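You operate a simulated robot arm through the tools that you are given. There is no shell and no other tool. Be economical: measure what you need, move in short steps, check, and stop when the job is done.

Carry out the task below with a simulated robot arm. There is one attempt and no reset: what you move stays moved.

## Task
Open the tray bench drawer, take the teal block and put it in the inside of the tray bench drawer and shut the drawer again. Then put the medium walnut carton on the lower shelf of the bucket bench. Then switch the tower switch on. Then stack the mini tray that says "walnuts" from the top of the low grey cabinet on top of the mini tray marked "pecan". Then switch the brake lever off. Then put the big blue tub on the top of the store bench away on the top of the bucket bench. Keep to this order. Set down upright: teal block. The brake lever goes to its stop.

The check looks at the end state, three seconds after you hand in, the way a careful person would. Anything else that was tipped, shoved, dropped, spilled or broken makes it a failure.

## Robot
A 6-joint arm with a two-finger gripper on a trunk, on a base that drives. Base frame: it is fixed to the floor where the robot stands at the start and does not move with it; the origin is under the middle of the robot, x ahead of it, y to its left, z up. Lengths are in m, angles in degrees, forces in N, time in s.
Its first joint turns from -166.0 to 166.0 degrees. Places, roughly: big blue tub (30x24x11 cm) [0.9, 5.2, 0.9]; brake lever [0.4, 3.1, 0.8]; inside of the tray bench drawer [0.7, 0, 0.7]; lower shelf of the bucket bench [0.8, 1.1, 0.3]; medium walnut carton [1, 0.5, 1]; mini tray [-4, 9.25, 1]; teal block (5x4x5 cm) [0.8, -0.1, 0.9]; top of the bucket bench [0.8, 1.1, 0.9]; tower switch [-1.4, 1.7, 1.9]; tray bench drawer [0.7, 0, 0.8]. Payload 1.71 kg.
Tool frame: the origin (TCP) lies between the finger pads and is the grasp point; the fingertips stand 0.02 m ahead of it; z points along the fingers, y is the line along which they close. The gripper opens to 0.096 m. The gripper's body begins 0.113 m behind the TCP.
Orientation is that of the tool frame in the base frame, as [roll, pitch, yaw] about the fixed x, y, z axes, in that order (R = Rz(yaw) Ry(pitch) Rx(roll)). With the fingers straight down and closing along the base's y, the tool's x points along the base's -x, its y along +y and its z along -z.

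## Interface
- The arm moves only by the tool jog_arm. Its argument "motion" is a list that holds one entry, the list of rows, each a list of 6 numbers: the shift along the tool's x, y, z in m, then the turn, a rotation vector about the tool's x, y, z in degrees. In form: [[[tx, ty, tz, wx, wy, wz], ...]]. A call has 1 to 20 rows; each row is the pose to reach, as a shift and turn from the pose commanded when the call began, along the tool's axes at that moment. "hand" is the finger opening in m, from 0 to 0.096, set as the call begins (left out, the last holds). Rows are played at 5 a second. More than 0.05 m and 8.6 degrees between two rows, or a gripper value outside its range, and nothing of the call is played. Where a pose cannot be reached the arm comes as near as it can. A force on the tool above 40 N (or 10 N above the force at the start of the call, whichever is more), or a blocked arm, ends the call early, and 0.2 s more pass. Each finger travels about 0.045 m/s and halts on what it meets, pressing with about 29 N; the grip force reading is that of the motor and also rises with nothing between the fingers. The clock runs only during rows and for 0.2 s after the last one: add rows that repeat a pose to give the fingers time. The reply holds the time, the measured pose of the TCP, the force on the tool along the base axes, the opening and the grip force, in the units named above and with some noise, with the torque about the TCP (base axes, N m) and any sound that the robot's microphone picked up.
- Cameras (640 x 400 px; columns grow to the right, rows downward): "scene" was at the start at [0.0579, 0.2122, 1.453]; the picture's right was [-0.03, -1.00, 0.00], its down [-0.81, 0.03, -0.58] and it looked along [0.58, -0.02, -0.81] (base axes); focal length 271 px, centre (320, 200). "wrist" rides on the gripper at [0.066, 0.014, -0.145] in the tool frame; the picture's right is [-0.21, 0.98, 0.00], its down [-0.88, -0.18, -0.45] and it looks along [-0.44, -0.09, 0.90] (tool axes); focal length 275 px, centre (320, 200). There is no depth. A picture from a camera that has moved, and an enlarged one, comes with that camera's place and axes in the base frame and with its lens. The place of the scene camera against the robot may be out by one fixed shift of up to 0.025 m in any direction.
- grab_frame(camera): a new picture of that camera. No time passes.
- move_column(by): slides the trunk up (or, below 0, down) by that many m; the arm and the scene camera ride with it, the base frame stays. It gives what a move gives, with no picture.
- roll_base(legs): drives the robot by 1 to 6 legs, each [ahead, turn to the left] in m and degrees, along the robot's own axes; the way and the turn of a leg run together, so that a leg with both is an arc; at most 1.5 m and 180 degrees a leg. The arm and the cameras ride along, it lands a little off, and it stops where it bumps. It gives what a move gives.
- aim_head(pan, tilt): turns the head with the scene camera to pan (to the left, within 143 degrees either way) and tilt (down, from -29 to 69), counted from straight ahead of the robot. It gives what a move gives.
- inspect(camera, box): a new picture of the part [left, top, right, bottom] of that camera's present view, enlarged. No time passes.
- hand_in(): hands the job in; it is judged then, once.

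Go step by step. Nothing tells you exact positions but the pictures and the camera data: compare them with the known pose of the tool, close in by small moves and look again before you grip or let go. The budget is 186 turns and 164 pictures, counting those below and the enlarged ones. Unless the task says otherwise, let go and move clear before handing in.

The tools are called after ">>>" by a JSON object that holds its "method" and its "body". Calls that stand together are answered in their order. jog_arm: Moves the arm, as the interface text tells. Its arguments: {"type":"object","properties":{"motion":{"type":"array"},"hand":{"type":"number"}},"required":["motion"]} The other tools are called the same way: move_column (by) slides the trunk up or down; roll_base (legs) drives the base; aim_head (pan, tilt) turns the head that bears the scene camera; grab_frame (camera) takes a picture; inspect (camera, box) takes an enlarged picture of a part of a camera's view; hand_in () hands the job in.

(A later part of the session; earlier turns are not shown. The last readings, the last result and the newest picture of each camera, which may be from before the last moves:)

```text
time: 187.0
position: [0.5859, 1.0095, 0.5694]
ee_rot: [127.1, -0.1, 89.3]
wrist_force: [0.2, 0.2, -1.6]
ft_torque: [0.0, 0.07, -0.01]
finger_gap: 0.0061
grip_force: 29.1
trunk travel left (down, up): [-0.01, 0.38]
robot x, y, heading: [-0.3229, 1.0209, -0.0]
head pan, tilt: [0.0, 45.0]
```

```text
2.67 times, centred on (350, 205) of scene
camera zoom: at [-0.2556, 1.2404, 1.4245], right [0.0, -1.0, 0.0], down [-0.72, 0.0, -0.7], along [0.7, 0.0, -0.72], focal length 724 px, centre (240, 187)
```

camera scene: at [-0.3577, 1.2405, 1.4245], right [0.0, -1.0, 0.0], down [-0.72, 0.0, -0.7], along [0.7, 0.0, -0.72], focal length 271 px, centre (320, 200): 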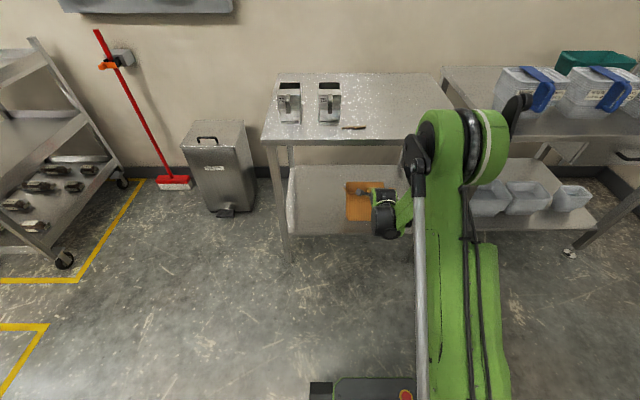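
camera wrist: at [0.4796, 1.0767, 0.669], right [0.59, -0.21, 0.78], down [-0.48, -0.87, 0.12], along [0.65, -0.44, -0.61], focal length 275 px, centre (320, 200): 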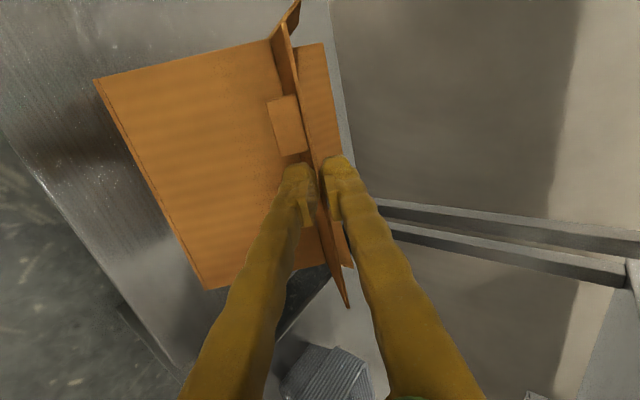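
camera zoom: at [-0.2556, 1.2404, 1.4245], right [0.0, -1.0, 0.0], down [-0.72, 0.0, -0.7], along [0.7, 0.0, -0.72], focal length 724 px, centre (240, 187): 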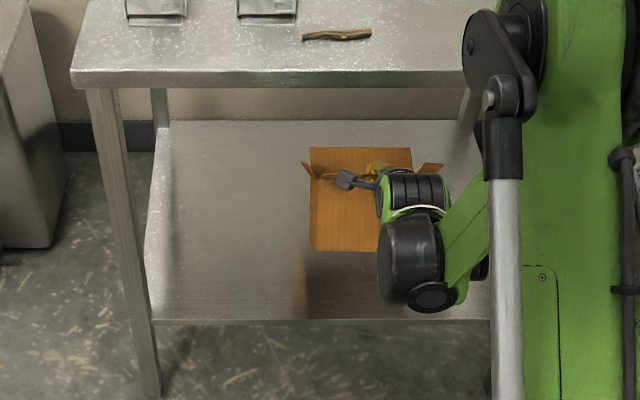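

Lowering to touch the rear bottom edge on the shelf.

>>> {"method": "jog_arm", "body": {"motion": [[[0, -0.008, 0.006, 0, 0, 0], [0, -0.016, 0.012, 0, 0, 0], [0, -0.024, 0.018, 0, 0, 0], [0, -0.024, 0.018, 0, 0, 0]]]}}

>>> {"method": "grab_frame", "body": {"camera": "wrist"}}

```text
time: 188.0
position: [0.5868, 1.0117, 0.541]
ee_rot: [127.1, -0.1, 89.4]
wrist_force: [1.0, 0.5, -1.7]
ft_torque: [0.03, 0.11, -0.02]
finger_gap: 0.0062
grip_force: 28.6
trunk travel left (down, up): [-0.01, 0.38]
robot x, y, heading: [-0.3231, 1.0195, -0.3]
head pan, tilt: [0.0, 45.0]
```

```text
70 pictures are left
camera wrist: at [0.4804, 1.078, 0.6401], right [0.59, -0.21, 0.78], down [-0.48, -0.87, 0.12], along [0.65, -0.44, -0.61], focal length 275 px, centre (320, 200)
```

wrist: 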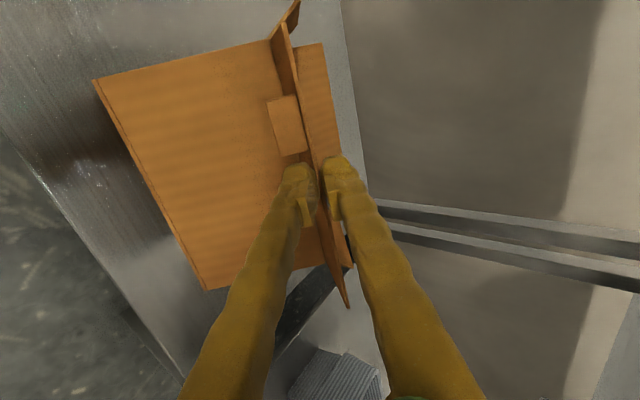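

Not touching yet (rear edge ≈4 cm above). Continuing down.

>>> {"method": "jog_arm", "body": {"motion": [[[0, -0.008, 0.006, 0, 0, 0], [0, -0.016, 0.012, 0, 0, 0], [0, -0.024, 0.018, 0, 0, 0], [0, -0.032, 0.024, 0, 0, 0], [0, -0.032, 0.024, 0, 0, 0]]]}}

>>> {"method": "grab_frame", "body": {"camera": "wrist"}}

```text
time: 188.8
position: [0.5777, 1.0118, 0.5309]
ee_rot: [126.1, -0.1, 89.5]
wrist_force: [-0.2, 0.5, -1.2]
ft_torque: [-0.03, 0.09, -0.01]
finger_gap: 0.0059
grip_force: 29.2
trunk travel left (down, up): [-0.01, 0.38]
robot x, y, heading: [-0.3236, 1.0241, 0.1]
head pan, tilt: [0.0, 45.0]
stopped in row 3: the force on the tool passed its limit at 46 N (the readings are from after the stop); the commanded pose is now the measured one
```

```text
69 pictures are left
camera wrist: at [0.4693, 1.0787, 0.626], right [0.57, -0.21, 0.79], down [-0.48, -0.87, 0.11], along [0.67, -0.44, -0.6], focal length 275 px, centre (320, 200)
```

wrist: 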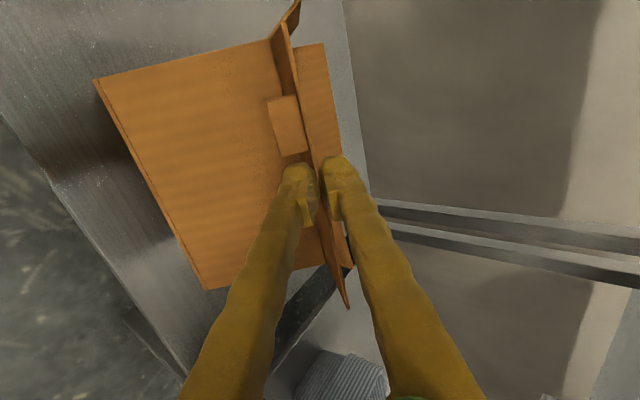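

The rear edge touches at TCP z≈0.523. I'll lift slightly, drive 7 cm further in, then lay the carton flat by pulling the flap back toward me while lowering.

>>> {"method": "jog_arm", "body": {"motion": [[[0, 0.012, -0.009, 0, 0, 0], [0, 0.012, -0.009, 0, 0, 0]]]}}

>>> {"method": "roll_base", "body": {"legs": [[0.08, 0]]}}

>>> {"method": "jog_arm", "body": {"motion": [[[0, 0, 0, 0, 0, 0]]]}}

>>> {"method": "inspect", "body": {"camera": "scene", "box": [250, 130, 450, 280]}}

```text
time: 189.4
position: [0.579, 1.0115, 0.5434]
ee_rot: [126.1, -0.1, 89.4]
wrist_force: [-0.5, -0.6, -1.4]
ft_torque: [0.02, 0.09, -0.01]
finger_gap: 0.0059
grip_force: 29.7
trunk travel left (down, up): [-0.01, 0.38]
robot x, y, heading: [-0.3201, 1.0261, 0.1]
head pan, tilt: [0.0, 45.0]
```

```text
time: 190.6
position: [0.6598, 1.0108, 0.5447]
ee_rot: [126.1, -0.2, 89.4]
wrist_force: [0.8, 0.6, -1.2]
ft_torque: [0.01, 0.09, 0.01]
finger_gap: 0.0059
grip_force: 28.9
trunk travel left (down, up): [-0.01, 0.38]
robot x, y, heading: [-0.2386, 1.0213, -0.1]
head pan, tilt: [0.0, 45.0]
```

```text
time: 191.0
position: [0.6513, 1.0107, 0.5576]
ee_rot: [125.0, -0.2, 89.4]
wrist_force: [0.4, -0.5, -1.6]
ft_torque: [0.0, 0.13, 0.01]
finger_gap: 0.0061
grip_force: 29.2
trunk travel left (down, up): [-0.01, 0.38]
robot x, y, heading: [-0.241, 1.0217, -0.3]
head pan, tilt: [0.0, 45.0]
```

```text
2.67 times, centred on (350, 205) of scene
camera zoom: at [-0.1749, 1.2403, 1.4245], right [0.0, -1.0, 0.0], down [-0.72, 0.0, -0.7], along [0.7, 0.0, -0.72], focal length 724 px, centre (240, 187)
```

zoom: 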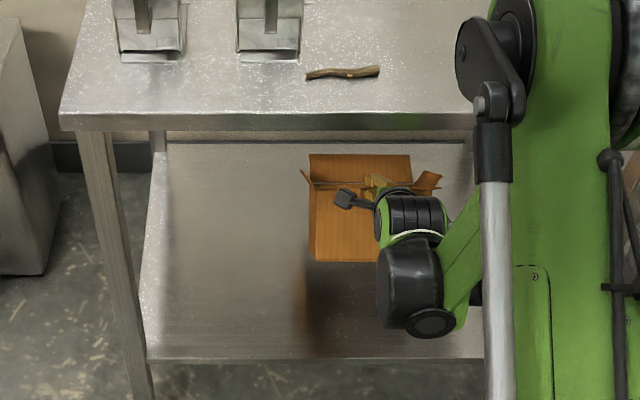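

>>> {"method": "jog_arm", "body": {"motion": [[[0, -0.0123, 0.0086, 0, 0, 0], [0, -0.0246, 0.0172, 0, 0, 0], [0, -0.0377, 0.002, 0, 0, 0], [0, -0.0508, -0.0133, 0, 0, 0], [0, -0.0647, -0.0279, 0, 0, 0], [0, -0.0811, -0.0408, 0, 0, 0], [0, -0.0811, -0.0408, 0, 0, 0]]]}}

>>> {"method": "grab_frame", "body": {"camera": "wrist"}}

>>> {"method": "inspect", "body": {"camera": "scene", "box": [250, 130, 450, 280]}}

```text
time: 192.6
position: [0.6079, 1.0133, 0.539]
ee_rot: [125.3, -0.2, 89.3]
wrist_force: [0.3, -0.7, -0.8]
ft_torque: [0.05, 0.09, 0.02]
finger_gap: 0.006
grip_force: 28.4
out of reach, approached as far as the arm can: row 4, 5, 6, 7
trunk travel left (down, up): [-0.01, 0.38]
robot x, y, heading: [-0.2425, 1.02, -0.2]
head pan, tilt: [0.0, 45.0]
```

```text
67 pictures are left
camera wrist: at [0.4978, 1.0798, 0.6337], right [0.56, -0.21, 0.8], down [-0.48, -0.87, 0.1], along [0.67, -0.44, -0.59], focal length 275 px, centre (320, 200)
```

wrist: 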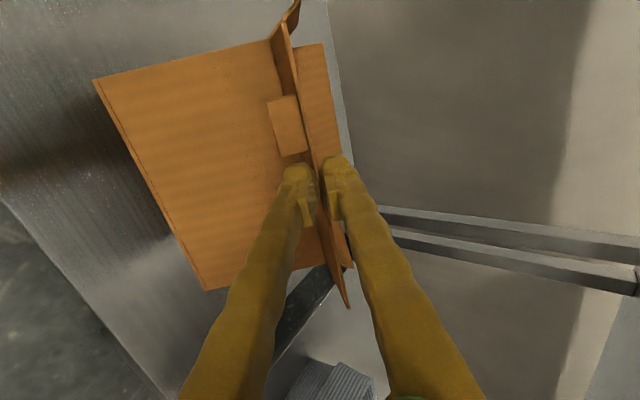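

```text
2.67 times, centred on (350, 205) of scene
camera zoom: at [-0.1743, 1.2403, 1.4245], right [0.0, -1.0, 0.0], down [-0.72, 0.0, -0.7], along [0.7, 0.0, -0.72], focal length 724 px, centre (240, 187)
```

zoom: 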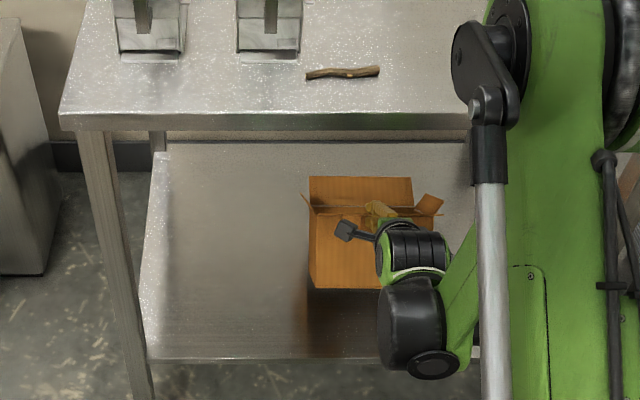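

The carton pivots loosely in the grip (hangs tilted ~38°), and the arm can't get lower at this tilt this close. I'll back up 7 cm and use a steeper tool angle (~36°), which lets the hand go lower.

>>> {"method": "roll_base", "body": {"legs": [[-0.07, 0]]}}

>>> {"method": "jog_arm", "body": {"motion": [[[0, 0.005, 0, 6, 0, 0], [0, 0.01, 0, 12, 0, 0], [0, 0.01, 0, 18, 0, 0], [0, 0.01, 0, 18, 0, 0], [0, 0.01, 0, 18, 0, 0]]]}}

>>> {"method": "inspect", "body": {"camera": "scene", "box": [250, 130, 450, 280]}}

>>> {"method": "grab_frame", "body": {"camera": "wrist"}}

```text
time: 193.8
position: [0.5347, 1.0142, 0.5386]
ee_rot: [125.3, -0.2, 89.4]
wrist_force: [-0.1, -0.4, -0.4]
ft_torque: [-0.01, 0.09, 0.01]
finger_gap: 0.0058
grip_force: 28.7
trunk travel left (down, up): [-0.01, 0.38]
robot x, y, heading: [-0.3151, 1.021, -0.2]
head pan, tilt: [0.0, 45.0]
```

```text
time: 195.0
position: [0.5335, 1.0136, 0.5601]
ee_rot: [142.4, -0.3, 89.5]
wrist_force: [-0.1, 0.9, -1.4]
ft_torque: [0.01, 0.03, 0.02]
finger_gap: 0.0063
grip_force: 29.0
trunk travel left (down, up): [-0.01, 0.38]
robot x, y, heading: [-0.3128, 1.0258, -0.3]
head pan, tilt: [0.0, 45.0]
```

```text
2.67 times, centred on (350, 205) of scene
camera zoom: at [-0.2463, 1.2405, 1.4245], right [0.0, -1.0, 0.0], down [-0.72, 0.0, -0.7], along [0.7, 0.0, -0.72], focal length 724 px, centre (240, 187)
```

zoom: 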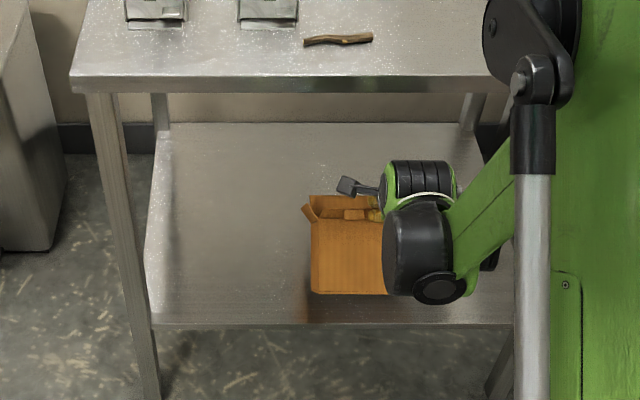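

```text
64 pictures are left
camera wrist: at [0.4571, 1.0796, 0.6833], right [0.77, -0.21, 0.6], down [-0.43, -0.87, 0.24], along [0.47, -0.44, -0.77], focal length 275 px, centre (320, 200)
```

wrist: 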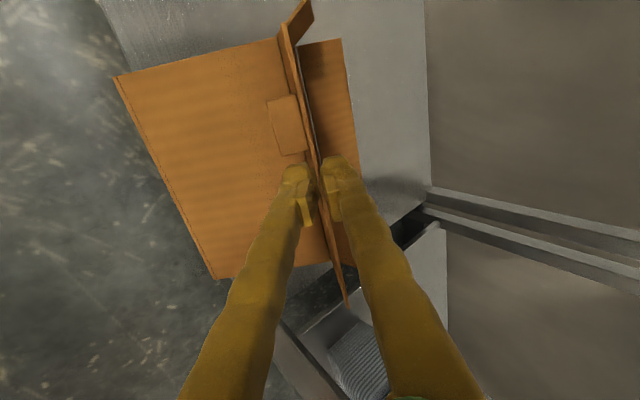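

The carton mostly follows the tool's pitch, so pitching the tool toward horizontal will level it. I'll back out into free space and do that, extending the arm.

>>> {"method": "roll_base", "body": {"legs": [[-0.27, 0]]}}

>>> {"method": "jog_arm", "body": {"motion": [[[0, 0, 0.01, -7, 0, 0], [0, 0, 0.02, -14, 0, 0], [0, 0, 0.03, -21, 0, 0], [0, 0, 0.04, -28, 0, 0], [0, 0, 0.04, -35, 0, 0], [0, 0, 0.04, -42, 0, 0], [0, 0, 0.04, -42, 0, 0], [0, 0, 0.04, -42, 0, 0]]]}}

>>> {"method": "grab_frame", "body": {"camera": "wrist"}}

>>> {"method": "inspect", "body": {"camera": "scene", "box": [250, 130, 450, 280]}}

```text
time: 197.4
position: [0.2646, 1.0175, 0.5595]
ee_rot: [142.3, -0.2, 89.8]
wrist_force: [-0.3, -0.2, -1.7]
ft_torque: [0.05, 0.05, 0.01]
finger_gap: 0.006
grip_force: 29.2
trunk travel left (down, up): [-0.01, 0.38]
robot x, y, heading: [-0.5823, 1.0262, 0.4]
head pan, tilt: [0.0, 45.0]
```

```text
time: 199.2
position: [0.3486, 1.0164, 0.5764]
ee_rot: [99.5, -0.2, 89.8]
wrist_force: [0.4, -0.7, 0.1]
ft_torque: [0.02, 0.0, -0.04]
finger_gap: 0.0
grip_force: 29.3
out of reach, approached as far as the arm can: row 3, 4, 5, 6, 7, 8
trunk travel left (down, up): [-0.01, 0.38]
robot x, y, heading: [-0.5802, 1.0224, 0.3]
head pan, tilt: [0.0, 45.0]
```

```text
63 pictures are left
camera wrist: at [0.2083, 1.0823, 0.6145], right [0.16, -0.21, 0.96], down [-0.47, -0.87, -0.11], along [0.87, -0.44, -0.24], focal length 275 px, centre (320, 200)
```

wrist: 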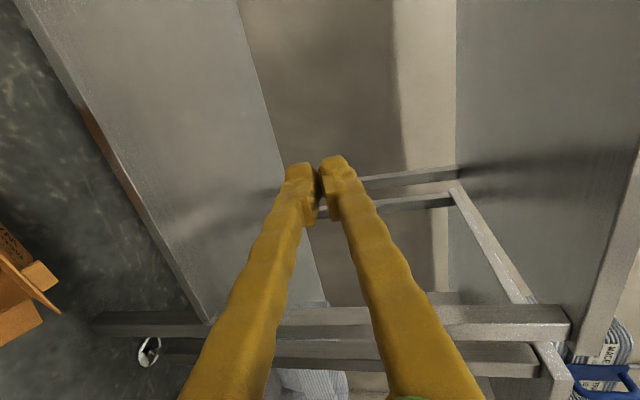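

```text
2.67 times, centred on (350, 205) of scene
camera zoom: at [-0.5172, 1.2402, 1.4245], right [0.01, -1.0, 0.0], down [-0.72, 0.0, -0.7], along [0.7, 0.0, -0.72], focal length 724 px, centre (240, 187)
```

zoom: 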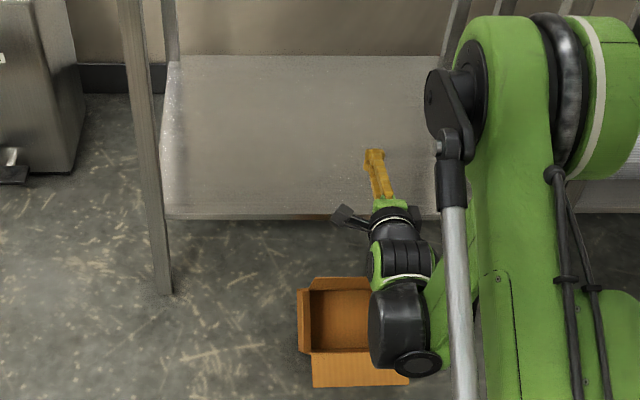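

The carton slipped out and is now on the floor in front of me. I'll lift the arm away and look at how it lies.

>>> {"method": "jog_arm", "body": {"motion": [[[0, 0.04, 0, 0, 0, 0], [0, 0.08, 0, 0, 0, 0], [0, 0.12, 0, 5, 0, 0], [0, 0.16, 0, 12, 0, 0], [0, 0.2, 0, 20, 0, 0], [0, 0.24, 0, 28, 0, 0], [0, 0.28, 0, 36, 0, 0], [0, 0.32, 0.0, 44, 0, 0], [0, 0.36, 0.0, 50, 0, 0]]], "hand": 0.05}}

>>> {"method": "aim_head", "body": {"pan": 0, "tilt": 58}}

>>> {"method": "grab_frame", "body": {"camera": "scene"}}

>>> {"method": "grab_frame", "body": {"camera": "wrist"}}

```text
time: 201.2
position: [0.4058, 1.0128, 0.9312]
ee_rot: [149.7, -0.1, 89.8]
wrist_force: [-0.1, -0.1, 0.4]
ft_torque: [0.01, 0.0, -0.02]
finger_gap: 0.05
grip_force: 0.1
trunk travel left (down, up): [-0.01, 0.38]
robot x, y, heading: [-0.5856, 1.0262, -0.0]
head pan, tilt: [0.0, 45.0]
```

```text
time: 201.9
position: [0.4055, 1.0134, 0.9308]
ee_rot: [149.5, -0.2, 89.8]
wrist_force: [-0.2, 0.3, 0.3]
ft_torque: [-0.02, -0.02, 0.0]
finger_gap: 0.0502
grip_force: 0.0
trunk travel left (down, up): [-0.01, 0.38]
robot x, y, heading: [-0.582, 1.0231, -0.0]
head pan, tilt: [0.0, 58.0]
```

```text
61 pictures are left
camera scene: at [-0.5298, 1.2401, 1.4076], right [0.01, -1.0, 0.0], down [-0.86, 0.0, -0.52], along [0.52, 0.0, -0.86], focal length 271 px, centre (320, 200)
```

scene: 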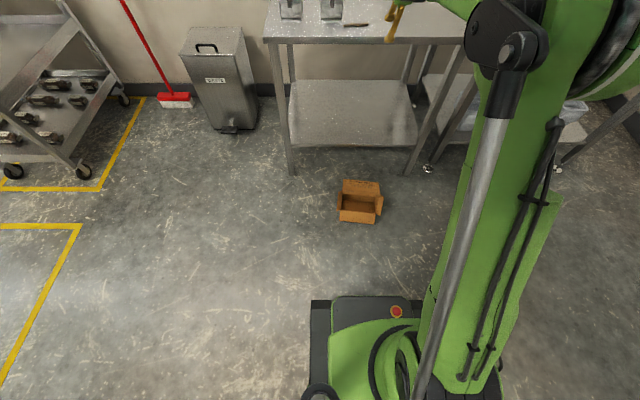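

```text
60 pictures are left
camera wrist: at [0.3451, 1.0784, 1.0622], right [0.84, -0.21, 0.5], down [-0.39, -0.88, 0.29], along [0.37, -0.43, -0.82], focal length 275 px, centre (320, 200)
```

wrist: 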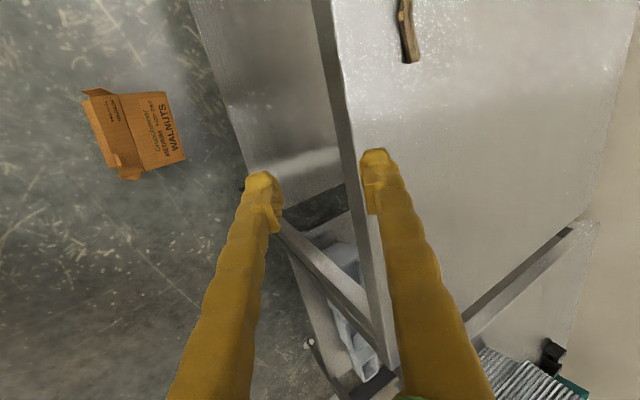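

>>> {"method": "inspect", "body": {"camera": "scene", "box": [310, 160, 410, 240]}}

>>> {"method": "inspect", "body": {"camera": "wrist", "box": [60, 70, 220, 200]}}

```text
5.00 times, centred on (360, 200) of scene
camera zoom: at [-0.5298, 1.2401, 1.4076], right [0.01, -1.0, 0.0], down [-0.86, 0.0, -0.52], along [0.52, 0.0, -0.86], focal length 1357 px, centre (120, 200)
```

zoom: 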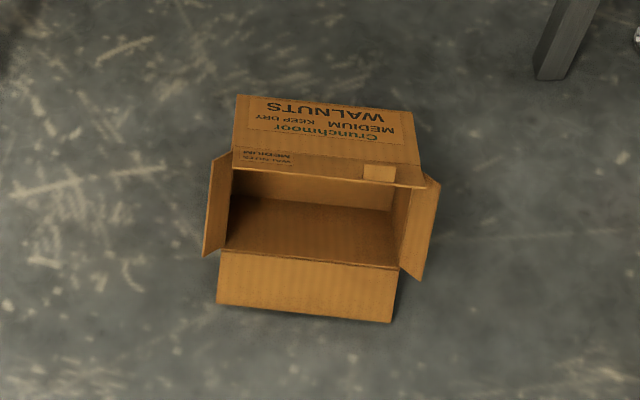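

```text
3.08 times, centred on (140, 135) of wrist
camera zoom: at [0.3451, 1.0784, 1.0622], right [0.84, -0.21, 0.5], down [-0.39, -0.88, 0.29], along [0.37, -0.43, -0.82], focal length 847 px, centre (874, 400)
```

zoom: 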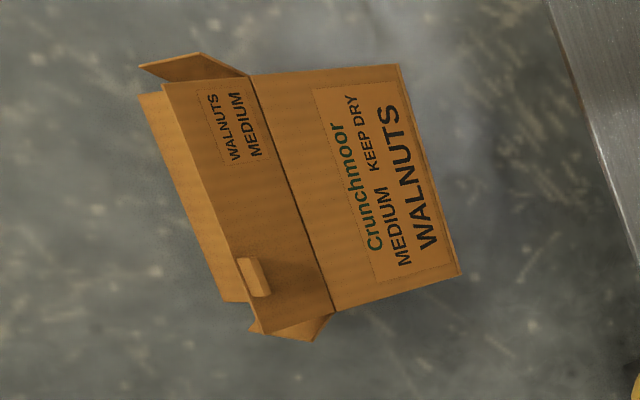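

The carton lies on its back, opening toward me, around x 0.27–0.40, y 0.93–1.10, unharmed. I must learn how low the arm can reach; testing with the tool vertical after backing up a bit.

>>> {"method": "roll_base", "body": {"legs": [[-0.3, 0]]}}

>>> {"method": "jog_arm", "body": {"motion": [[[0, -0.03, 0.015, 6, 0, 0], [0, -0.06, 0.03, 12, 0, 0], [0, -0.09, 0.05, 18, 0, 0], [0, -0.11, 0.09, 24, 0, 0], [0, -0.13, 0.13, 30, 0, 0], [0, -0.15, 0.17, 30, 0, 0], [0, -0.17, 0.21, 30, 0, 0], [0, -0.19, 0.25, 30, 0, 0], [0, -0.21, 0.29, 30, 0, 0], [0, -0.23, 0.33, 30, 0, 0], [0, -0.25, 0.37, 30, 0, 0], [0, -0.27, 0.41, 30, 0, 0], [0, -0.29, 0.45, 30, 0, 0], [0, -0.31, 0.49, 30, 0, 0], [0, -0.33, 0.53, 30, 0, 0]]]}}

>>> {"method": "grab_frame", "body": {"camera": "scene"}}

```text
time: 204.5
position: [0.1016, 1.0101, 0.9308]
ee_rot: [149.5, -0.2, 89.7]
wrist_force: [-0.5, -0.1, 0.6]
ft_torque: [-0.01, 0.01, -0.01]
finger_gap: 0.0499
grip_force: 0.0
trunk travel left (down, up): [-0.01, 0.38]
robot x, y, heading: [-0.8852, 1.0205, -0.1]
head pan, tilt: [0.0, 58.0]
```

```text
time: 207.7
position: [0.0778, 1.0109, 0.3246]
ee_rot: [178.7, -0.2, 89.7]
wrist_force: [-0.7, 0.7, 0.2]
ft_torque: [-0.01, 0.01, 0.0]
finger_gap: 0.0499
grip_force: 0.1
out of reach, approached as far as the arm can: row 15
trunk travel left (down, up): [-0.01, 0.38]
robot x, y, heading: [-0.887, 1.0205, 0.5]
head pan, tilt: [0.0, 58.0]
```

```text
57 pictures are left
camera scene: at [-0.8345, 1.2386, 1.4076], right [0.0, -1.0, 0.0], down [-0.86, 0.0, -0.52], along [0.52, 0.0, -0.86], focal length 271 px, centre (320, 200)
```

scene: 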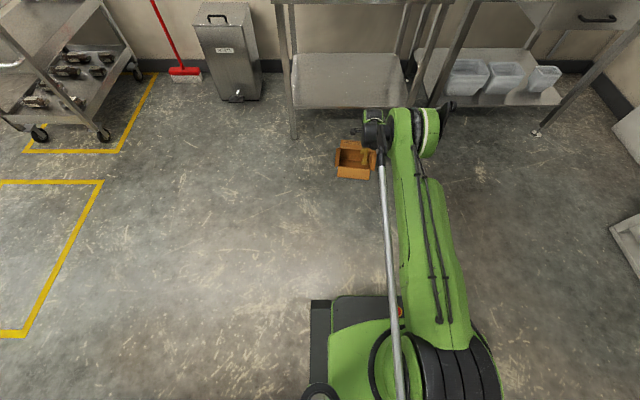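

The arm gets to z≈0.32 here. Testing whether extending allows lower.

>>> {"method": "jog_arm", "body": {"motion": [[[0, 0.02, 0.03, 0, 0, 0], [0, 0.04, 0.06, 0, 0, 0], [0, 0.05, 0.1, 0, 0, 0], [0, 0.06, 0.14, 0, 0, 0], [0, 0.06, 0.17, 0, 0, 0]]]}}

>>> {"method": "grab_frame", "body": {"camera": "wrist"}}

```text
time: 208.9
position: [0.0497, 1.0174, 0.2974]
ee_rot: [178.7, -0.3, 89.7]
wrist_force: [-0.3, -0.3, 0.2]
ft_torque: [0.01, 0.0, 0.03]
finger_gap: 0.0499
grip_force: 0.1
out of reach, approached as far as the arm can: row 1, 2, 3, 4, 5
trunk travel left (down, up): [-0.01, 0.38]
robot x, y, heading: [-0.8852, 1.0223, 0.2]
head pan, tilt: [0.0, 58.0]
```

```text
56 pictures are left
camera wrist: at [0.061, 1.0827, 0.4436], right [0.98, -0.21, 0.02], down [-0.2, -0.88, 0.44], along [-0.07, -0.43, -0.9], focal length 275 px, centre (320, 200)
```

wrist: 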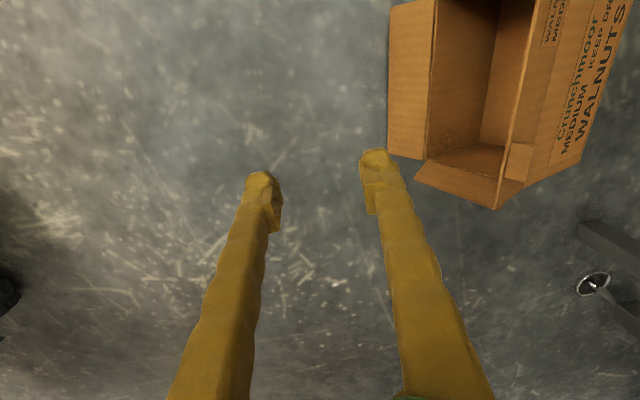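

At that distance the arm is fully stretched; nearer in should allow lower. Testing closer with the tool vertical.

>>> {"method": "jog_arm", "body": {"motion": [[[0, -0.03, -0.02, 0, 0, 0], [0, -0.07, -0.02, 0, 0, 0], [0, -0.11, -0.02, 0, 0, 0], [0, -0.15, 0.0, 0, 0, 0], [0, -0.17, 0.04, 0, 0, 0], [0, -0.19, 0.08, 0, 0, 0], [0, -0.2, 0.12, 0, 0, 0], [0, -0.21, 0.16, 0, 0, 0], [0, -0.22, 0.19, 0, 0, 0]]]}}

>>> {"method": "grab_frame", "body": {"camera": "scene"}}

```text
time: 210.9
position: [-0.149, 1.017, 0.1965]
ee_rot: [178.9, -0.2, 89.7]
wrist_force: [0.0, 0.4, -0.2]
ft_torque: [0.02, 0.0, 0.03]
finger_gap: 0.05
grip_force: 0.1
out of reach, approached as far as the arm can: row 7, 8, 9
trunk travel left (down, up): [-0.01, 0.38]
robot x, y, heading: [-0.8853, 1.0222, 0.3]
head pan, tilt: [0.0, 58.0]
```

```text
55 pictures are left
camera scene: at [-0.8341, 1.2386, 1.4076], right [0.0, -1.0, 0.0], down [-0.86, 0.0, -0.52], along [0.52, 0.0, -0.86], focal length 271 px, centre (320, 200)
```

scene: 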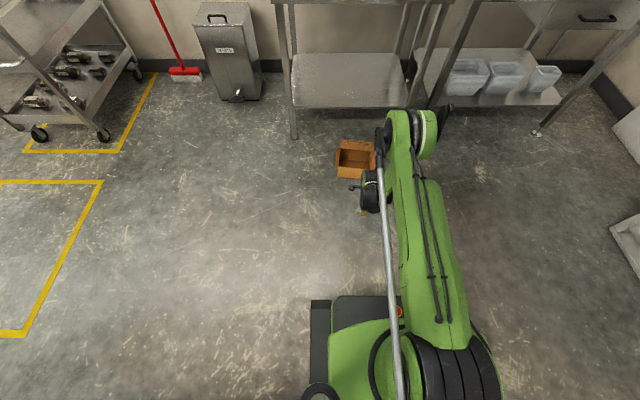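

With the tool vertical the lowest fingertip height is ≈0.17; the lying carton's top flap edge is at ≈0.147. I'll test the last bit of trunk travel and a tilted tool for extra depth.

>>> {"method": "move_column", "body": {"by": -0.02}}

>>> {"method": "jog_arm", "body": {"motion": [[[0, -0.02, 0.02, -7, 0, 0], [0, -0.03, 0.04, -14, 0, 0], [0, -0.04, 0.06, -20, 0, 0], [0, -0.04, 0.06, -20, 0, 0]]]}}

>>> {"method": "jog_arm", "body": {"motion": [[[0, 0.02, 0.03, 8, 0, 0], [0, 0.02, 0.06, 16, 0, 0], [0, 0.02, 0.06, 24, 0, 0], [0, 0.02, 0.06, 32, 0, 0], [0, 0.02, 0.06, 40, 0, 0], [0, 0.02, 0.06, 40, 0, 0]]]}}

```text
time: 211.5
position: [-0.1482, 1.017, 0.1863]
ee_rot: [178.9, -0.3, 89.7]
wrist_force: [0.2, 0.0, -0.2]
ft_torque: [0.02, 0.0, 0.02]
finger_gap: 0.0501
grip_force: 0.1
out of reach, approached as far as the arm can: row 1
trunk travel left (down, up): [0.0, 0.39]
robot x, y, heading: [-0.8895, 1.0216, -0.2]
head pan, tilt: [0.0, 58.0]
```

```text
time: 212.5
position: [-0.063, 1.0178, 0.2034]
ee_rot: [158.9, -0.2, 89.7]
wrist_force: [-0.6, 0.8, 0.8]
ft_torque: [0.0, -0.01, -0.01]
finger_gap: 0.0496
grip_force: 0.1
out of reach, approached as far as the arm can: row 1, 2, 3, 4
trunk travel left (down, up): [0.0, 0.39]
robot x, y, heading: [-0.8886, 1.022, 0.1]
head pan, tilt: [0.0, 58.0]
```

```text
time: 213.9
position: [-0.0822, 1.0145, 0.2661]
ee_rot: [-161.2, -0.2, 89.7]
wrist_force: [0.0, -1.2, 0.1]
ft_torque: [0.0, -0.02, 0.02]
finger_gap: 0.05
grip_force: 0.0
out of reach, approached as far as the arm can: row 1, 2, 3, 4, 5, 6
trunk travel left (down, up): [0.0, 0.39]
robot x, y, heading: [-0.8852, 1.0235, -0.1]
head pan, tilt: [0.0, 58.0]
```

Triangulating with both cameras, the carton is propped at ~27° on its folded rear flap: its near-right side flap's top corner is at about [0.227, 0.905, 0.192], which is within reach (min TCP z ≈0.185). I'll grip that side flap with a vertical tool at yaw ≈41. Raising, turning, and driving closer.

>>> {"method": "jog_arm", "body": {"motion": [[[0, 0, -0.03, -6, 0, 0], [0, 0.0, -0.07, -12, 0, 0], [0, 0.0, -0.11, -18, 0, 0], [0, 0.0, -0.15, -20, 0, 0], [0, 0.0, -0.19, -20, 0, 0], [0, 0.0, -0.22, -20, 0, 0]]]}}

>>> {"method": "jog_arm", "body": {"motion": [[[0, 0, 0, 0, 0, 8], [0, 0, 0, 0, 0, 16], [0, 0, 0, 0, 0, 24], [0, 0, 0, 0, 0, 32], [0, 0, 0, 0, 0, 40], [0, 0, 0, 0, 0, 48], [0, 0, 0, 0, 0, 48]]], "hand": 0.03}}

>>> {"method": "roll_base", "body": {"legs": [[0.43, 0]]}}

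>>> {"method": "grab_frame", "body": {"camera": "wrist"}}

```text
time: 215.3
position: [-0.0135, 1.0142, 0.4693]
ee_rot: [178.7, -0.1, 89.7]
wrist_force: [0.7, -0.2, -0.7]
ft_torque: [-0.03, 0.01, -0.03]
finger_gap: 0.0497
grip_force: 0.0
trunk travel left (down, up): [0.0, 0.39]
robot x, y, heading: [-0.8892, 1.0175, 0.2]
head pan, tilt: [0.0, 58.0]
```

```text
time: 216.9
position: [-0.0166, 1.0117, 0.4705]
ee_rot: [179.3, -1.0, 41.6]
wrist_force: [0.6, -0.3, -0.8]
ft_torque: [0.03, -0.01, -0.01]
finger_gap: 0.03
grip_force: 0.0
trunk travel left (down, up): [0.0, 0.39]
robot x, y, heading: [-0.8889, 1.0225, 0.0]
head pan, tilt: [0.0, 58.0]
```

```text
time: 220.3
position: [0.4047, 1.0063, 0.4706]
ee_rot: [179.4, -1.0, 41.3]
wrist_force: [0.3, 0.1, -1.0]
ft_torque: [-0.01, 0.0, 0.03]
finger_gap: 0.0302
grip_force: 0.0
trunk travel left (down, up): [0.0, 0.39]
robot x, y, heading: [-0.4654, 1.0215, -0.2]
head pan, tilt: [0.0, 58.0]
```

```text
54 pictures are left
camera wrist: at [0.4598, 1.0388, 0.6165], right [0.49, -0.87, 0.01], down [-0.79, -0.44, 0.43], along [-0.37, -0.22, -0.9], focal length 275 px, centre (320, 200)
```

wrist: 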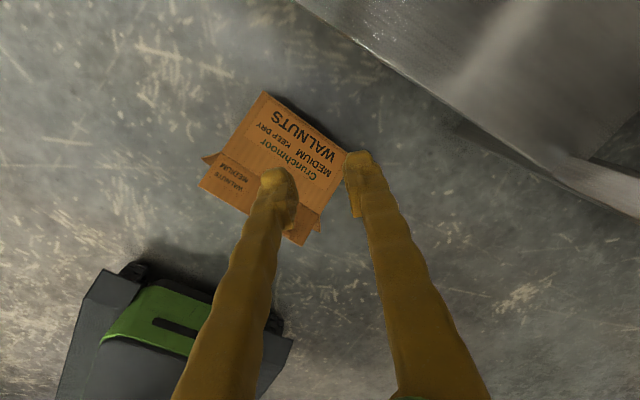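

Moving over the near-right side flap, staying above it for a closer look.

>>> {"method": "jog_arm", "body": {"motion": [[[-0.04, -0.008, 0, 0, 0, 0], [-0.08, -0.017, 0, 0, 0, 0], [-0.12, -0.025, 0.02, 0, 0, 0], [-0.16, -0.034, 0.05, 0, 0, 0], [-0.1975, -0.042, 0.08, 0, 0, 0], [-0.1975, -0.042, 0.12, 0, 0, 0], [-0.1975, -0.042, 0.12, 0, 0, 0]]]}}

>>> {"method": "grab_frame", "body": {"camera": "wrist"}}

```text
refused: row 4 steps farther than a row can; nothing moved
```

```text
53 pictures are left
camera wrist: at [0.4598, 1.0388, 0.6165], right [0.49, -0.87, 0.01], down [-0.79, -0.44, 0.43], along [-0.37, -0.22, -0.9], focal length 275 px, centre (320, 200)
```

wrist: 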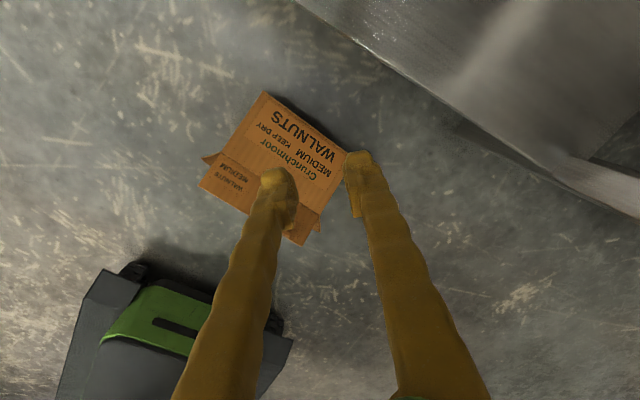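

>>> {"method": "jog_arm", "body": {"motion": [[[-0.04, -0.008, 0, 0, 0, 0], [-0.08, -0.017, 0, 0, 0, 0], [-0.12, -0.025, 0.01, 0, 0, 0], [-0.16, -0.034, 0.03, 0, 0, 0], [-0.1975, -0.042, 0.05, 0, 0, 0], [-0.1975, -0.042, 0.09, 0, 0, 0], [-0.1975, -0.042, 0.12, 0, 0, 0], [-0.1975, -0.042, 0.12, 0, 0, 0]]]}}

>>> {"method": "grab_frame", "body": {"camera": "wrist"}}

```text
time: 222.1
position: [0.2263, 0.9063, 0.3632]
ee_rot: [178.7, -1.6, 41.2]
wrist_force: [0.2, -1.1, -0.2]
ft_torque: [-0.01, 0.02, 0.0]
finger_gap: 0.0304
grip_force: 0.2
trunk travel left (down, up): [0.0, 0.39]
robot x, y, heading: [-0.4671, 1.0211, -0.0]
head pan, tilt: [0.0, 58.0]
```

```text
52 pictures are left
camera wrist: at [0.2796, 0.9389, 0.51], right [0.49, -0.87, 0.01], down [-0.8, -0.44, 0.42], along [-0.36, -0.22, -0.91], focal length 275 px, centre (320, 200)
```

wrist: 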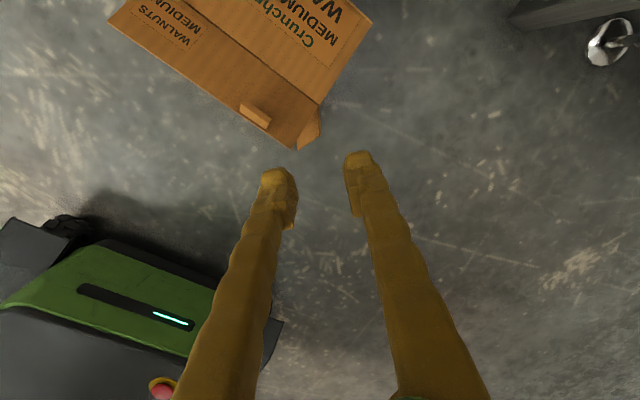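

The side flap has no room for a finger beside the top flap. Better: the carton's locking tab stands on the top flap's edge (centre ≈[0.217, 0.977, 0.235]), leaning ~38°; I can pinch it with the tool pitched back ~32°, lift, and set the carton on the bench top to regrip properly. Reorienting above it.

>>> {"method": "jog_arm", "body": {"motion": [[[0, 0, -0.04, 0, 0, -7], [0, 0, -0.08, 0, 0, -14], [0, 0, -0.1, 0, 0, -21], [0, 0, -0.1, 0, 0, -28], [0, 0, -0.1, 0, 0, -35], [0, 0, -0.1, 0, 0, -42], [0, 0, -0.1, 0, 0, -48.5], [0, 0, -0.1, 0, 0, -48.5]]], "hand": 0.04}}

>>> {"method": "roll_base", "body": {"legs": [[0.085, 0]]}}

>>> {"method": "jog_arm", "body": {"motion": [[[0.015, 0.0, 0, 6, 0, 0], [0.03, 0.0, 0, 12, 0, 0], [0.045, 0.0, 0, 18, 0, 0], [0.06, 0.0, 0, 24, 0, 0], [0.07, 0.0, 0, 32, 0, 0], [0.07, 0.0, 0, 32, 0, 0]]]}}

>>> {"method": "grab_frame", "body": {"camera": "wrist"}}

```text
time: 223.9
position: [0.2213, 0.9052, 0.4579]
ee_rot: [178.0, -0.3, 90.0]
wrist_force: [0.1, -0.1, 0.1]
ft_torque: [0.0, -0.02, -0.01]
finger_gap: 0.04
grip_force: 0.2
trunk travel left (down, up): [0.0, 0.39]
robot x, y, heading: [-0.4656, 1.0231, -0.3]
head pan, tilt: [0.0, 58.0]
```

```text
time: 225.1
position: [0.3084, 0.907, 0.4577]
ee_rot: [177.9, -0.2, 89.7]
wrist_force: [0.6, 0.4, 0.4]
ft_torque: [-0.03, 0.02, 0.04]
finger_gap: 0.0398
grip_force: 0.1
trunk travel left (down, up): [0.0, 0.39]
robot x, y, heading: [-0.3783, 1.0232, -0.1]
head pan, tilt: [0.0, 58.0]
```

```text
time: 226.5
position: [0.301, 0.9768, 0.4677]
ee_rot: [-154.7, 0.0, 89.9]
wrist_force: [0.1, -0.3, -0.1]
ft_torque: [0.01, -0.03, 0.03]
finger_gap: 0.0398
grip_force: 0.1
out of reach, approached as far as the arm can: row 5, 6
trunk travel left (down, up): [0.0, 0.39]
robot x, y, heading: [-0.3767, 1.0207, 0.0]
head pan, tilt: [0.0, 58.0]
```

```text
51 pictures are left
camera wrist: at [0.3753, 1.0429, 0.5932], right [0.88, -0.21, -0.42], down [0.02, -0.88, 0.48], along [-0.47, -0.43, -0.77], focal length 275 px, centre (320, 200)
```

wrist: 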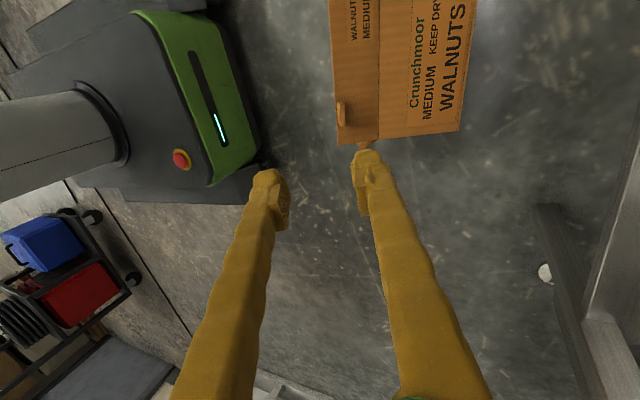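

Tab confirmed at [0.224, 0.977, 0.235], seen edge-on along the tool direction. Approaching.

>>> {"method": "jog_arm", "body": {"motion": [[[0, 0.006, 0.04, 0, 0, 0], [0, 0.013, 0.08, 0, 0, 0], [0, 0.02, 0.12, 0, 0, 0], [0, 0.027, 0.16, 0, 0, 0], [0, 0.027, 0.185, 0, 0, 0], [0, 0.027, 0.185, 0, 0, 0]]]}}

>>> {"method": "grab_frame", "body": {"camera": "wrist"}}

```text
time: 227.9
position: [0.2478, 0.9755, 0.2881]
ee_rot: [-154.8, 0.1, 89.9]
wrist_force: [0.4, 0.4, -0.1]
ft_torque: [0.0, 0.01, -0.03]
finger_gap: 0.0401
grip_force: 0.1
trunk travel left (down, up): [0.0, 0.39]
robot x, y, heading: [-0.3798, 1.0247, -0.1]
head pan, tilt: [0.0, 58.0]
```

```text
50 pictures are left
camera wrist: at [0.3228, 1.041, 0.4139], right [0.88, -0.21, -0.42], down [0.02, -0.88, 0.48], along [-0.47, -0.43, -0.77], focal length 275 px, centre (320, 200)
```

wrist: 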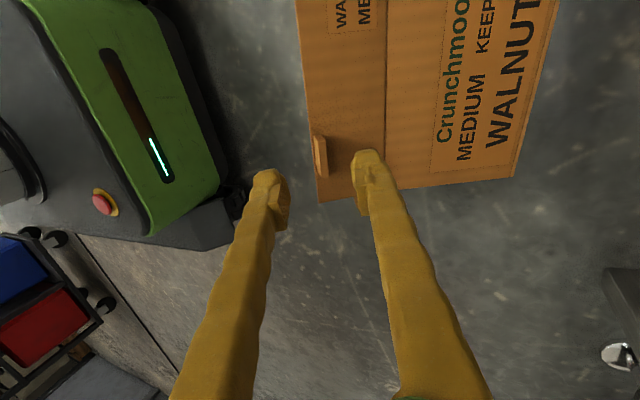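

The tab is centred between the fingers. Advancing 5 cm and closing.

>>> {"method": "jog_arm", "body": {"motion": [[[0.003, 0, 0.02, 0, 0, 0], [0.003, 0, 0.04, 0, 0, 0], [0.003, 0, 0.05, 0, 0, 0], [0.003, 0, 0.05, 0, 0, 0]]]}}

>>> {"method": "grab_frame", "body": {"camera": "wrist"}}

```text
time: 228.9
position: [0.2396, 0.9803, 0.247]
ee_rot: [-154.6, 0.0, 89.9]
wrist_force: [-0.2, -0.5, 0.2]
ft_torque: [-0.02, -0.03, 0.01]
finger_gap: 0.0401
grip_force: 0.1
out of reach, approached as far as the arm can: row 2, 3, 4
trunk travel left (down, up): [0.0, 0.39]
robot x, y, heading: [-0.3829, 1.0195, -0.2]
head pan, tilt: [0.0, 58.0]
```

```text
49 pictures are left
camera wrist: at [0.3142, 1.0459, 0.3725], right [0.88, -0.21, -0.42], down [0.02, -0.88, 0.48], along [-0.47, -0.43, -0.77], focal length 275 px, centre (320, 200)
```

wrist: 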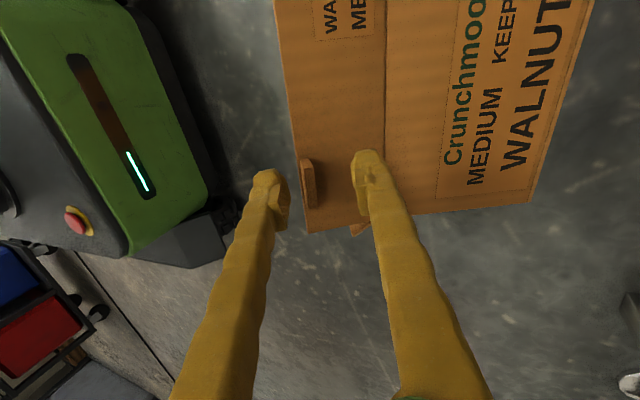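

>>> {"method": "jog_arm", "body": {"motion": [[[0, -0.009, -0.001, 0, 0, 0], [0, -0.009, -0.001, 0, 0, 0]]]}}

>>> {"method": "jog_arm", "body": {"motion": [[[0, 0, 0, 0, 0, 0], [0, 0, 0, 0, 0, 0], [0, 0, 0, 0, 0, 0], [0, 0, 0, 0, 0, 0], [0, 0, 0, 0, 0, 0]]], "hand": 0.0}}

>>> {"method": "grab_frame", "body": {"camera": "wrist"}}

```text
time: 229.5
position: [0.2386, 0.9806, 0.2528]
ee_rot: [-154.7, 0.1, 89.9]
wrist_force: [0.6, 0.6, -0.1]
ft_torque: [-0.03, 0.02, -0.01]
finger_gap: 0.04
grip_force: 0.1
out of reach, approached as far as the arm can: row 1, 2
trunk travel left (down, up): [0.0, 0.39]
robot x, y, heading: [-0.3775, 1.0225, -0.1]
head pan, tilt: [0.0, 58.0]
```

```text
time: 230.7
position: [0.2381, 0.9782, 0.2536]
ee_rot: [-154.8, 0.0, 89.9]
wrist_force: [-0.1, 0.6, 0.3]
ft_torque: [0.01, -0.01, 0.02]
finger_gap: 0.0
grip_force: 28.8
trunk travel left (down, up): [0.0, 0.39]
robot x, y, heading: [-0.3793, 1.0208, -0.2]
head pan, tilt: [0.0, 58.0]
```

```text
48 pictures are left
camera wrist: at [0.3131, 1.0455, 0.3781], right [0.88, -0.21, -0.42], down [0.02, -0.88, 0.48], along [-0.47, -0.43, -0.77], focal length 275 px, centre (320, 200)
```

wrist: 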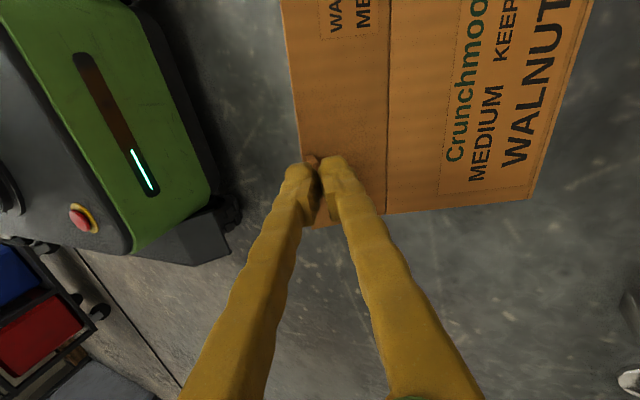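

The fingers closed just above the tab. I'll open, reduce the back-tilt to ~13° (a wrist limit blocks going lower) and try a centimetre and a half deeper.

>>> {"method": "jog_arm", "body": {"motion": [[[0, 0, 0, 0, 0, 0], [0, 0, -0.02, 0, 0, 0], [0, 0, -0.03, -6, 0, 0], [0, 0, -0.03, -12, 0, 0], [0, 0, -0.03, -12, 0, 0]]], "hand": 0.045}}

>>> {"method": "grab_frame", "body": {"camera": "wrist"}}

```text
time: 231.9
position: [0.2754, 0.9778, 0.2871]
ee_rot: [-166.8, 0.0, 89.9]
wrist_force: [0.8, 0.2, -1.2]
ft_torque: [-0.02, -0.01, -0.02]
finger_gap: 0.0449
grip_force: 0.0
out of reach, approached as far as the arm can: row 4, 5
trunk travel left (down, up): [0.0, 0.39]
robot x, y, heading: [-0.3759, 1.0209, -0.1]
head pan, tilt: [0.0, 58.0]
```

```text
47 pictures are left
camera wrist: at [0.3219, 1.0432, 0.4247], right [0.95, -0.21, -0.23], down [-0.08, -0.88, 0.48], along [-0.3, -0.43, -0.85], focal length 275 px, centre (320, 200)
```

wrist: 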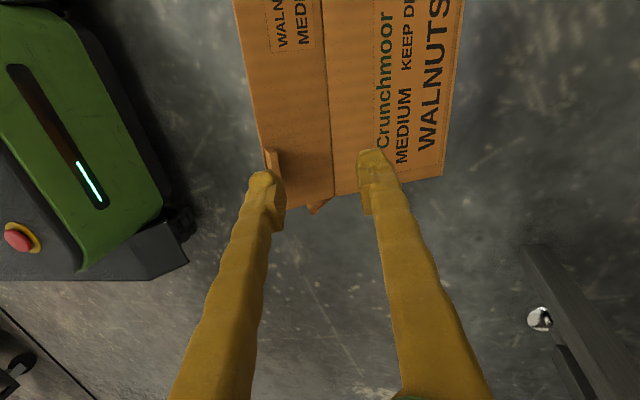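

>>> {"method": "roll_base", "body": {"legs": [[-0.05, 0]]}}

>>> {"method": "grab_frame", "body": {"camera": "wrist"}}

```text
time: 232.9
position: [0.2246, 0.9806, 0.2873]
ee_rot: [-166.5, 0.0, 90.1]
wrist_force: [-0.1, 0.4, 0.7]
ft_torque: [0.0, -0.03, -0.02]
finger_gap: 0.0451
grip_force: 0.1
trunk travel left (down, up): [0.0, 0.39]
robot x, y, heading: [-0.4309, 1.0174, 0.1]
head pan, tilt: [0.0, 58.0]
```

```text
46 pictures are left
camera wrist: at [0.271, 1.0457, 0.4246], right [0.95, -0.2, -0.23], down [-0.08, -0.88, 0.48], along [-0.3, -0.44, -0.85], focal length 275 px, centre (320, 200)
```

wrist: 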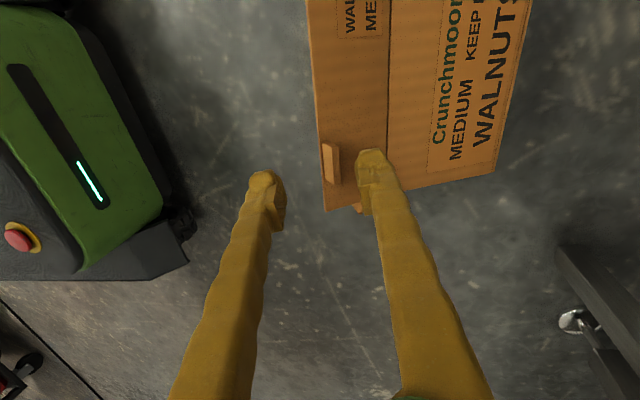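

Tab lies between the fingers. Going down 5 cm.

>>> {"method": "jog_arm", "body": {"motion": [[[0, 0.006, 0.02, 0, 0, 0], [0, 0.01, 0.04, 0, 0, 0], [0, 0.011, 0.055, 0, 0, 0], [0, 0.011, 0.055, 0, 0, 0]]]}}

>>> {"method": "grab_frame", "body": {"camera": "wrist"}}

```text
time: 233.9
position: [0.238, 0.9792, 0.2434]
ee_rot: [-167.4, 0.0, 90.1]
wrist_force: [-0.4, 0.1, -0.3]
ft_torque: [0.03, -0.01, -0.02]
finger_gap: 0.0453
grip_force: 0.0
out of reach, approached as far as the arm can: row 1, 2, 3, 4
trunk travel left (down, up): [0.0, 0.39]
robot x, y, heading: [-0.4329, 1.0198, 0.0]
head pan, tilt: [0.0, 58.0]
```

```text
45 pictures are left
camera wrist: at [0.2836, 1.0453, 0.3819], right [0.96, -0.2, -0.21], down [-0.08, -0.88, 0.47], along [-0.28, -0.44, -0.85], focal length 275 px, centre (320, 200)
```

wrist: 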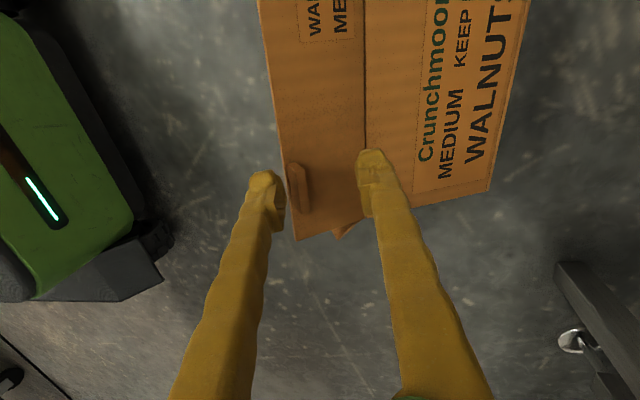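

>>> {"method": "roll_base", "body": {"legs": [[-0.025, 0]]}}

>>> {"method": "jog_arm", "body": {"motion": [[[0, 0.004, 0.008, -3, 0, 0], [0, 0.008, 0.016, -6, 0, 0], [0, 0.012, 0.024, -8, 0, 0], [0, 0.012, 0.024, -8, 0, 0]]]}}

>>> {"method": "grab_frame", "body": {"camera": "wrist"}}

```text
time: 234.8
position: [0.2137, 0.9806, 0.2441]
ee_rot: [-167.4, 0.0, 90.2]
wrist_force: [1.2, -0.4, 0.6]
ft_torque: [0.02, -0.02, 0.05]
finger_gap: 0.045
grip_force: 0.0
trunk travel left (down, up): [0.0, 0.39]
robot x, y, heading: [-0.4569, 1.0203, 0.3]
head pan, tilt: [0.0, 58.0]
```

```text
time: 235.8
position: [0.2519, 0.9778, 0.2346]
ee_rot: [-176.1, 0.0, 90.0]
wrist_force: [-0.6, 0.4, 0.5]
ft_torque: [-0.01, -0.02, -0.01]
finger_gap: 0.0453
grip_force: 0.1
out of reach, approached as far as the arm can: row 1, 2, 3, 4
trunk travel left (down, up): [0.0, 0.39]
robot x, y, heading: [-0.4541, 1.0225, -0.0]
head pan, tilt: [0.0, 58.0]
```

```text
44 pictures are left
camera wrist: at [0.2758, 1.043, 0.3773], right [0.98, -0.2, -0.07], down [-0.15, -0.88, 0.46], along [-0.15, -0.44, -0.89], focal length 275 px, centre (320, 200)
```

wrist: 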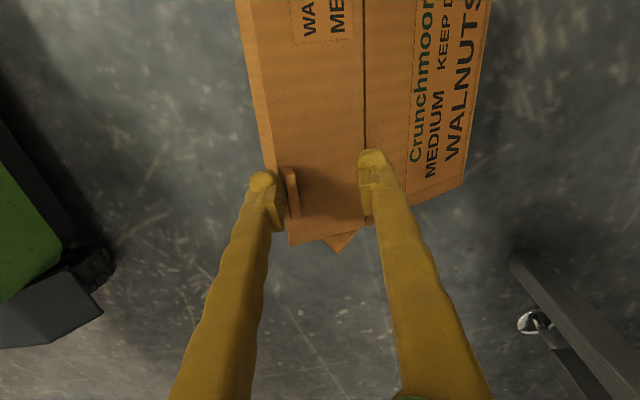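

The tab is now down between the fingers, beside the left one. Closing.

>>> {"method": "jog_arm", "body": {"motion": [[[0, 0, 0, 0, 0, 0], [0, 0, 0, 0, 0, 0], [0, 0, 0, 0, 0, 0], [0, 0, 0, 0, 0, 0], [0, 0, 0, 0, 0, 0], [0, 0, 0, 0, 0, 0]]], "hand": 0.0}}

>>> {"method": "grab_frame", "body": {"camera": "wrist"}}

```text
time: 237.2
position: [0.2522, 0.9774, 0.2341]
ee_rot: [-176.1, 0.0, 90.0]
wrist_force: [0.7, 0.1, -2.3]
ft_torque: [-0.03, 0.06, -0.02]
finger_gap: 0.0063
grip_force: 28.9
trunk travel left (down, up): [0.0, 0.39]
robot x, y, heading: [-0.4567, 1.0211, 0.2]
head pan, tilt: [0.0, 58.0]
```

```text
43 pictures are left
camera wrist: at [0.2758, 1.0431, 0.3772], right [0.98, -0.2, -0.07], down [-0.15, -0.88, 0.46], along [-0.15, -0.44, -0.89], focal length 275 px, centre (320, 200)
```

wrist: 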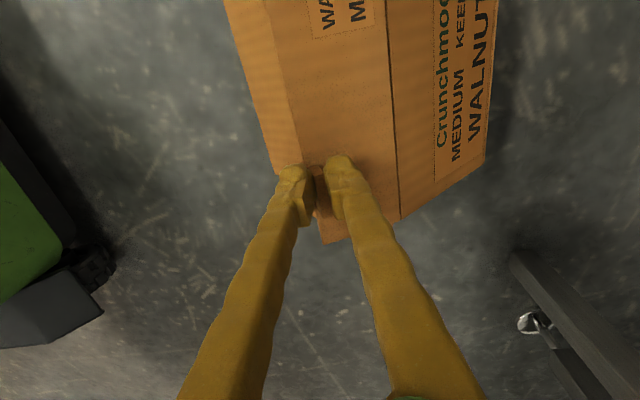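

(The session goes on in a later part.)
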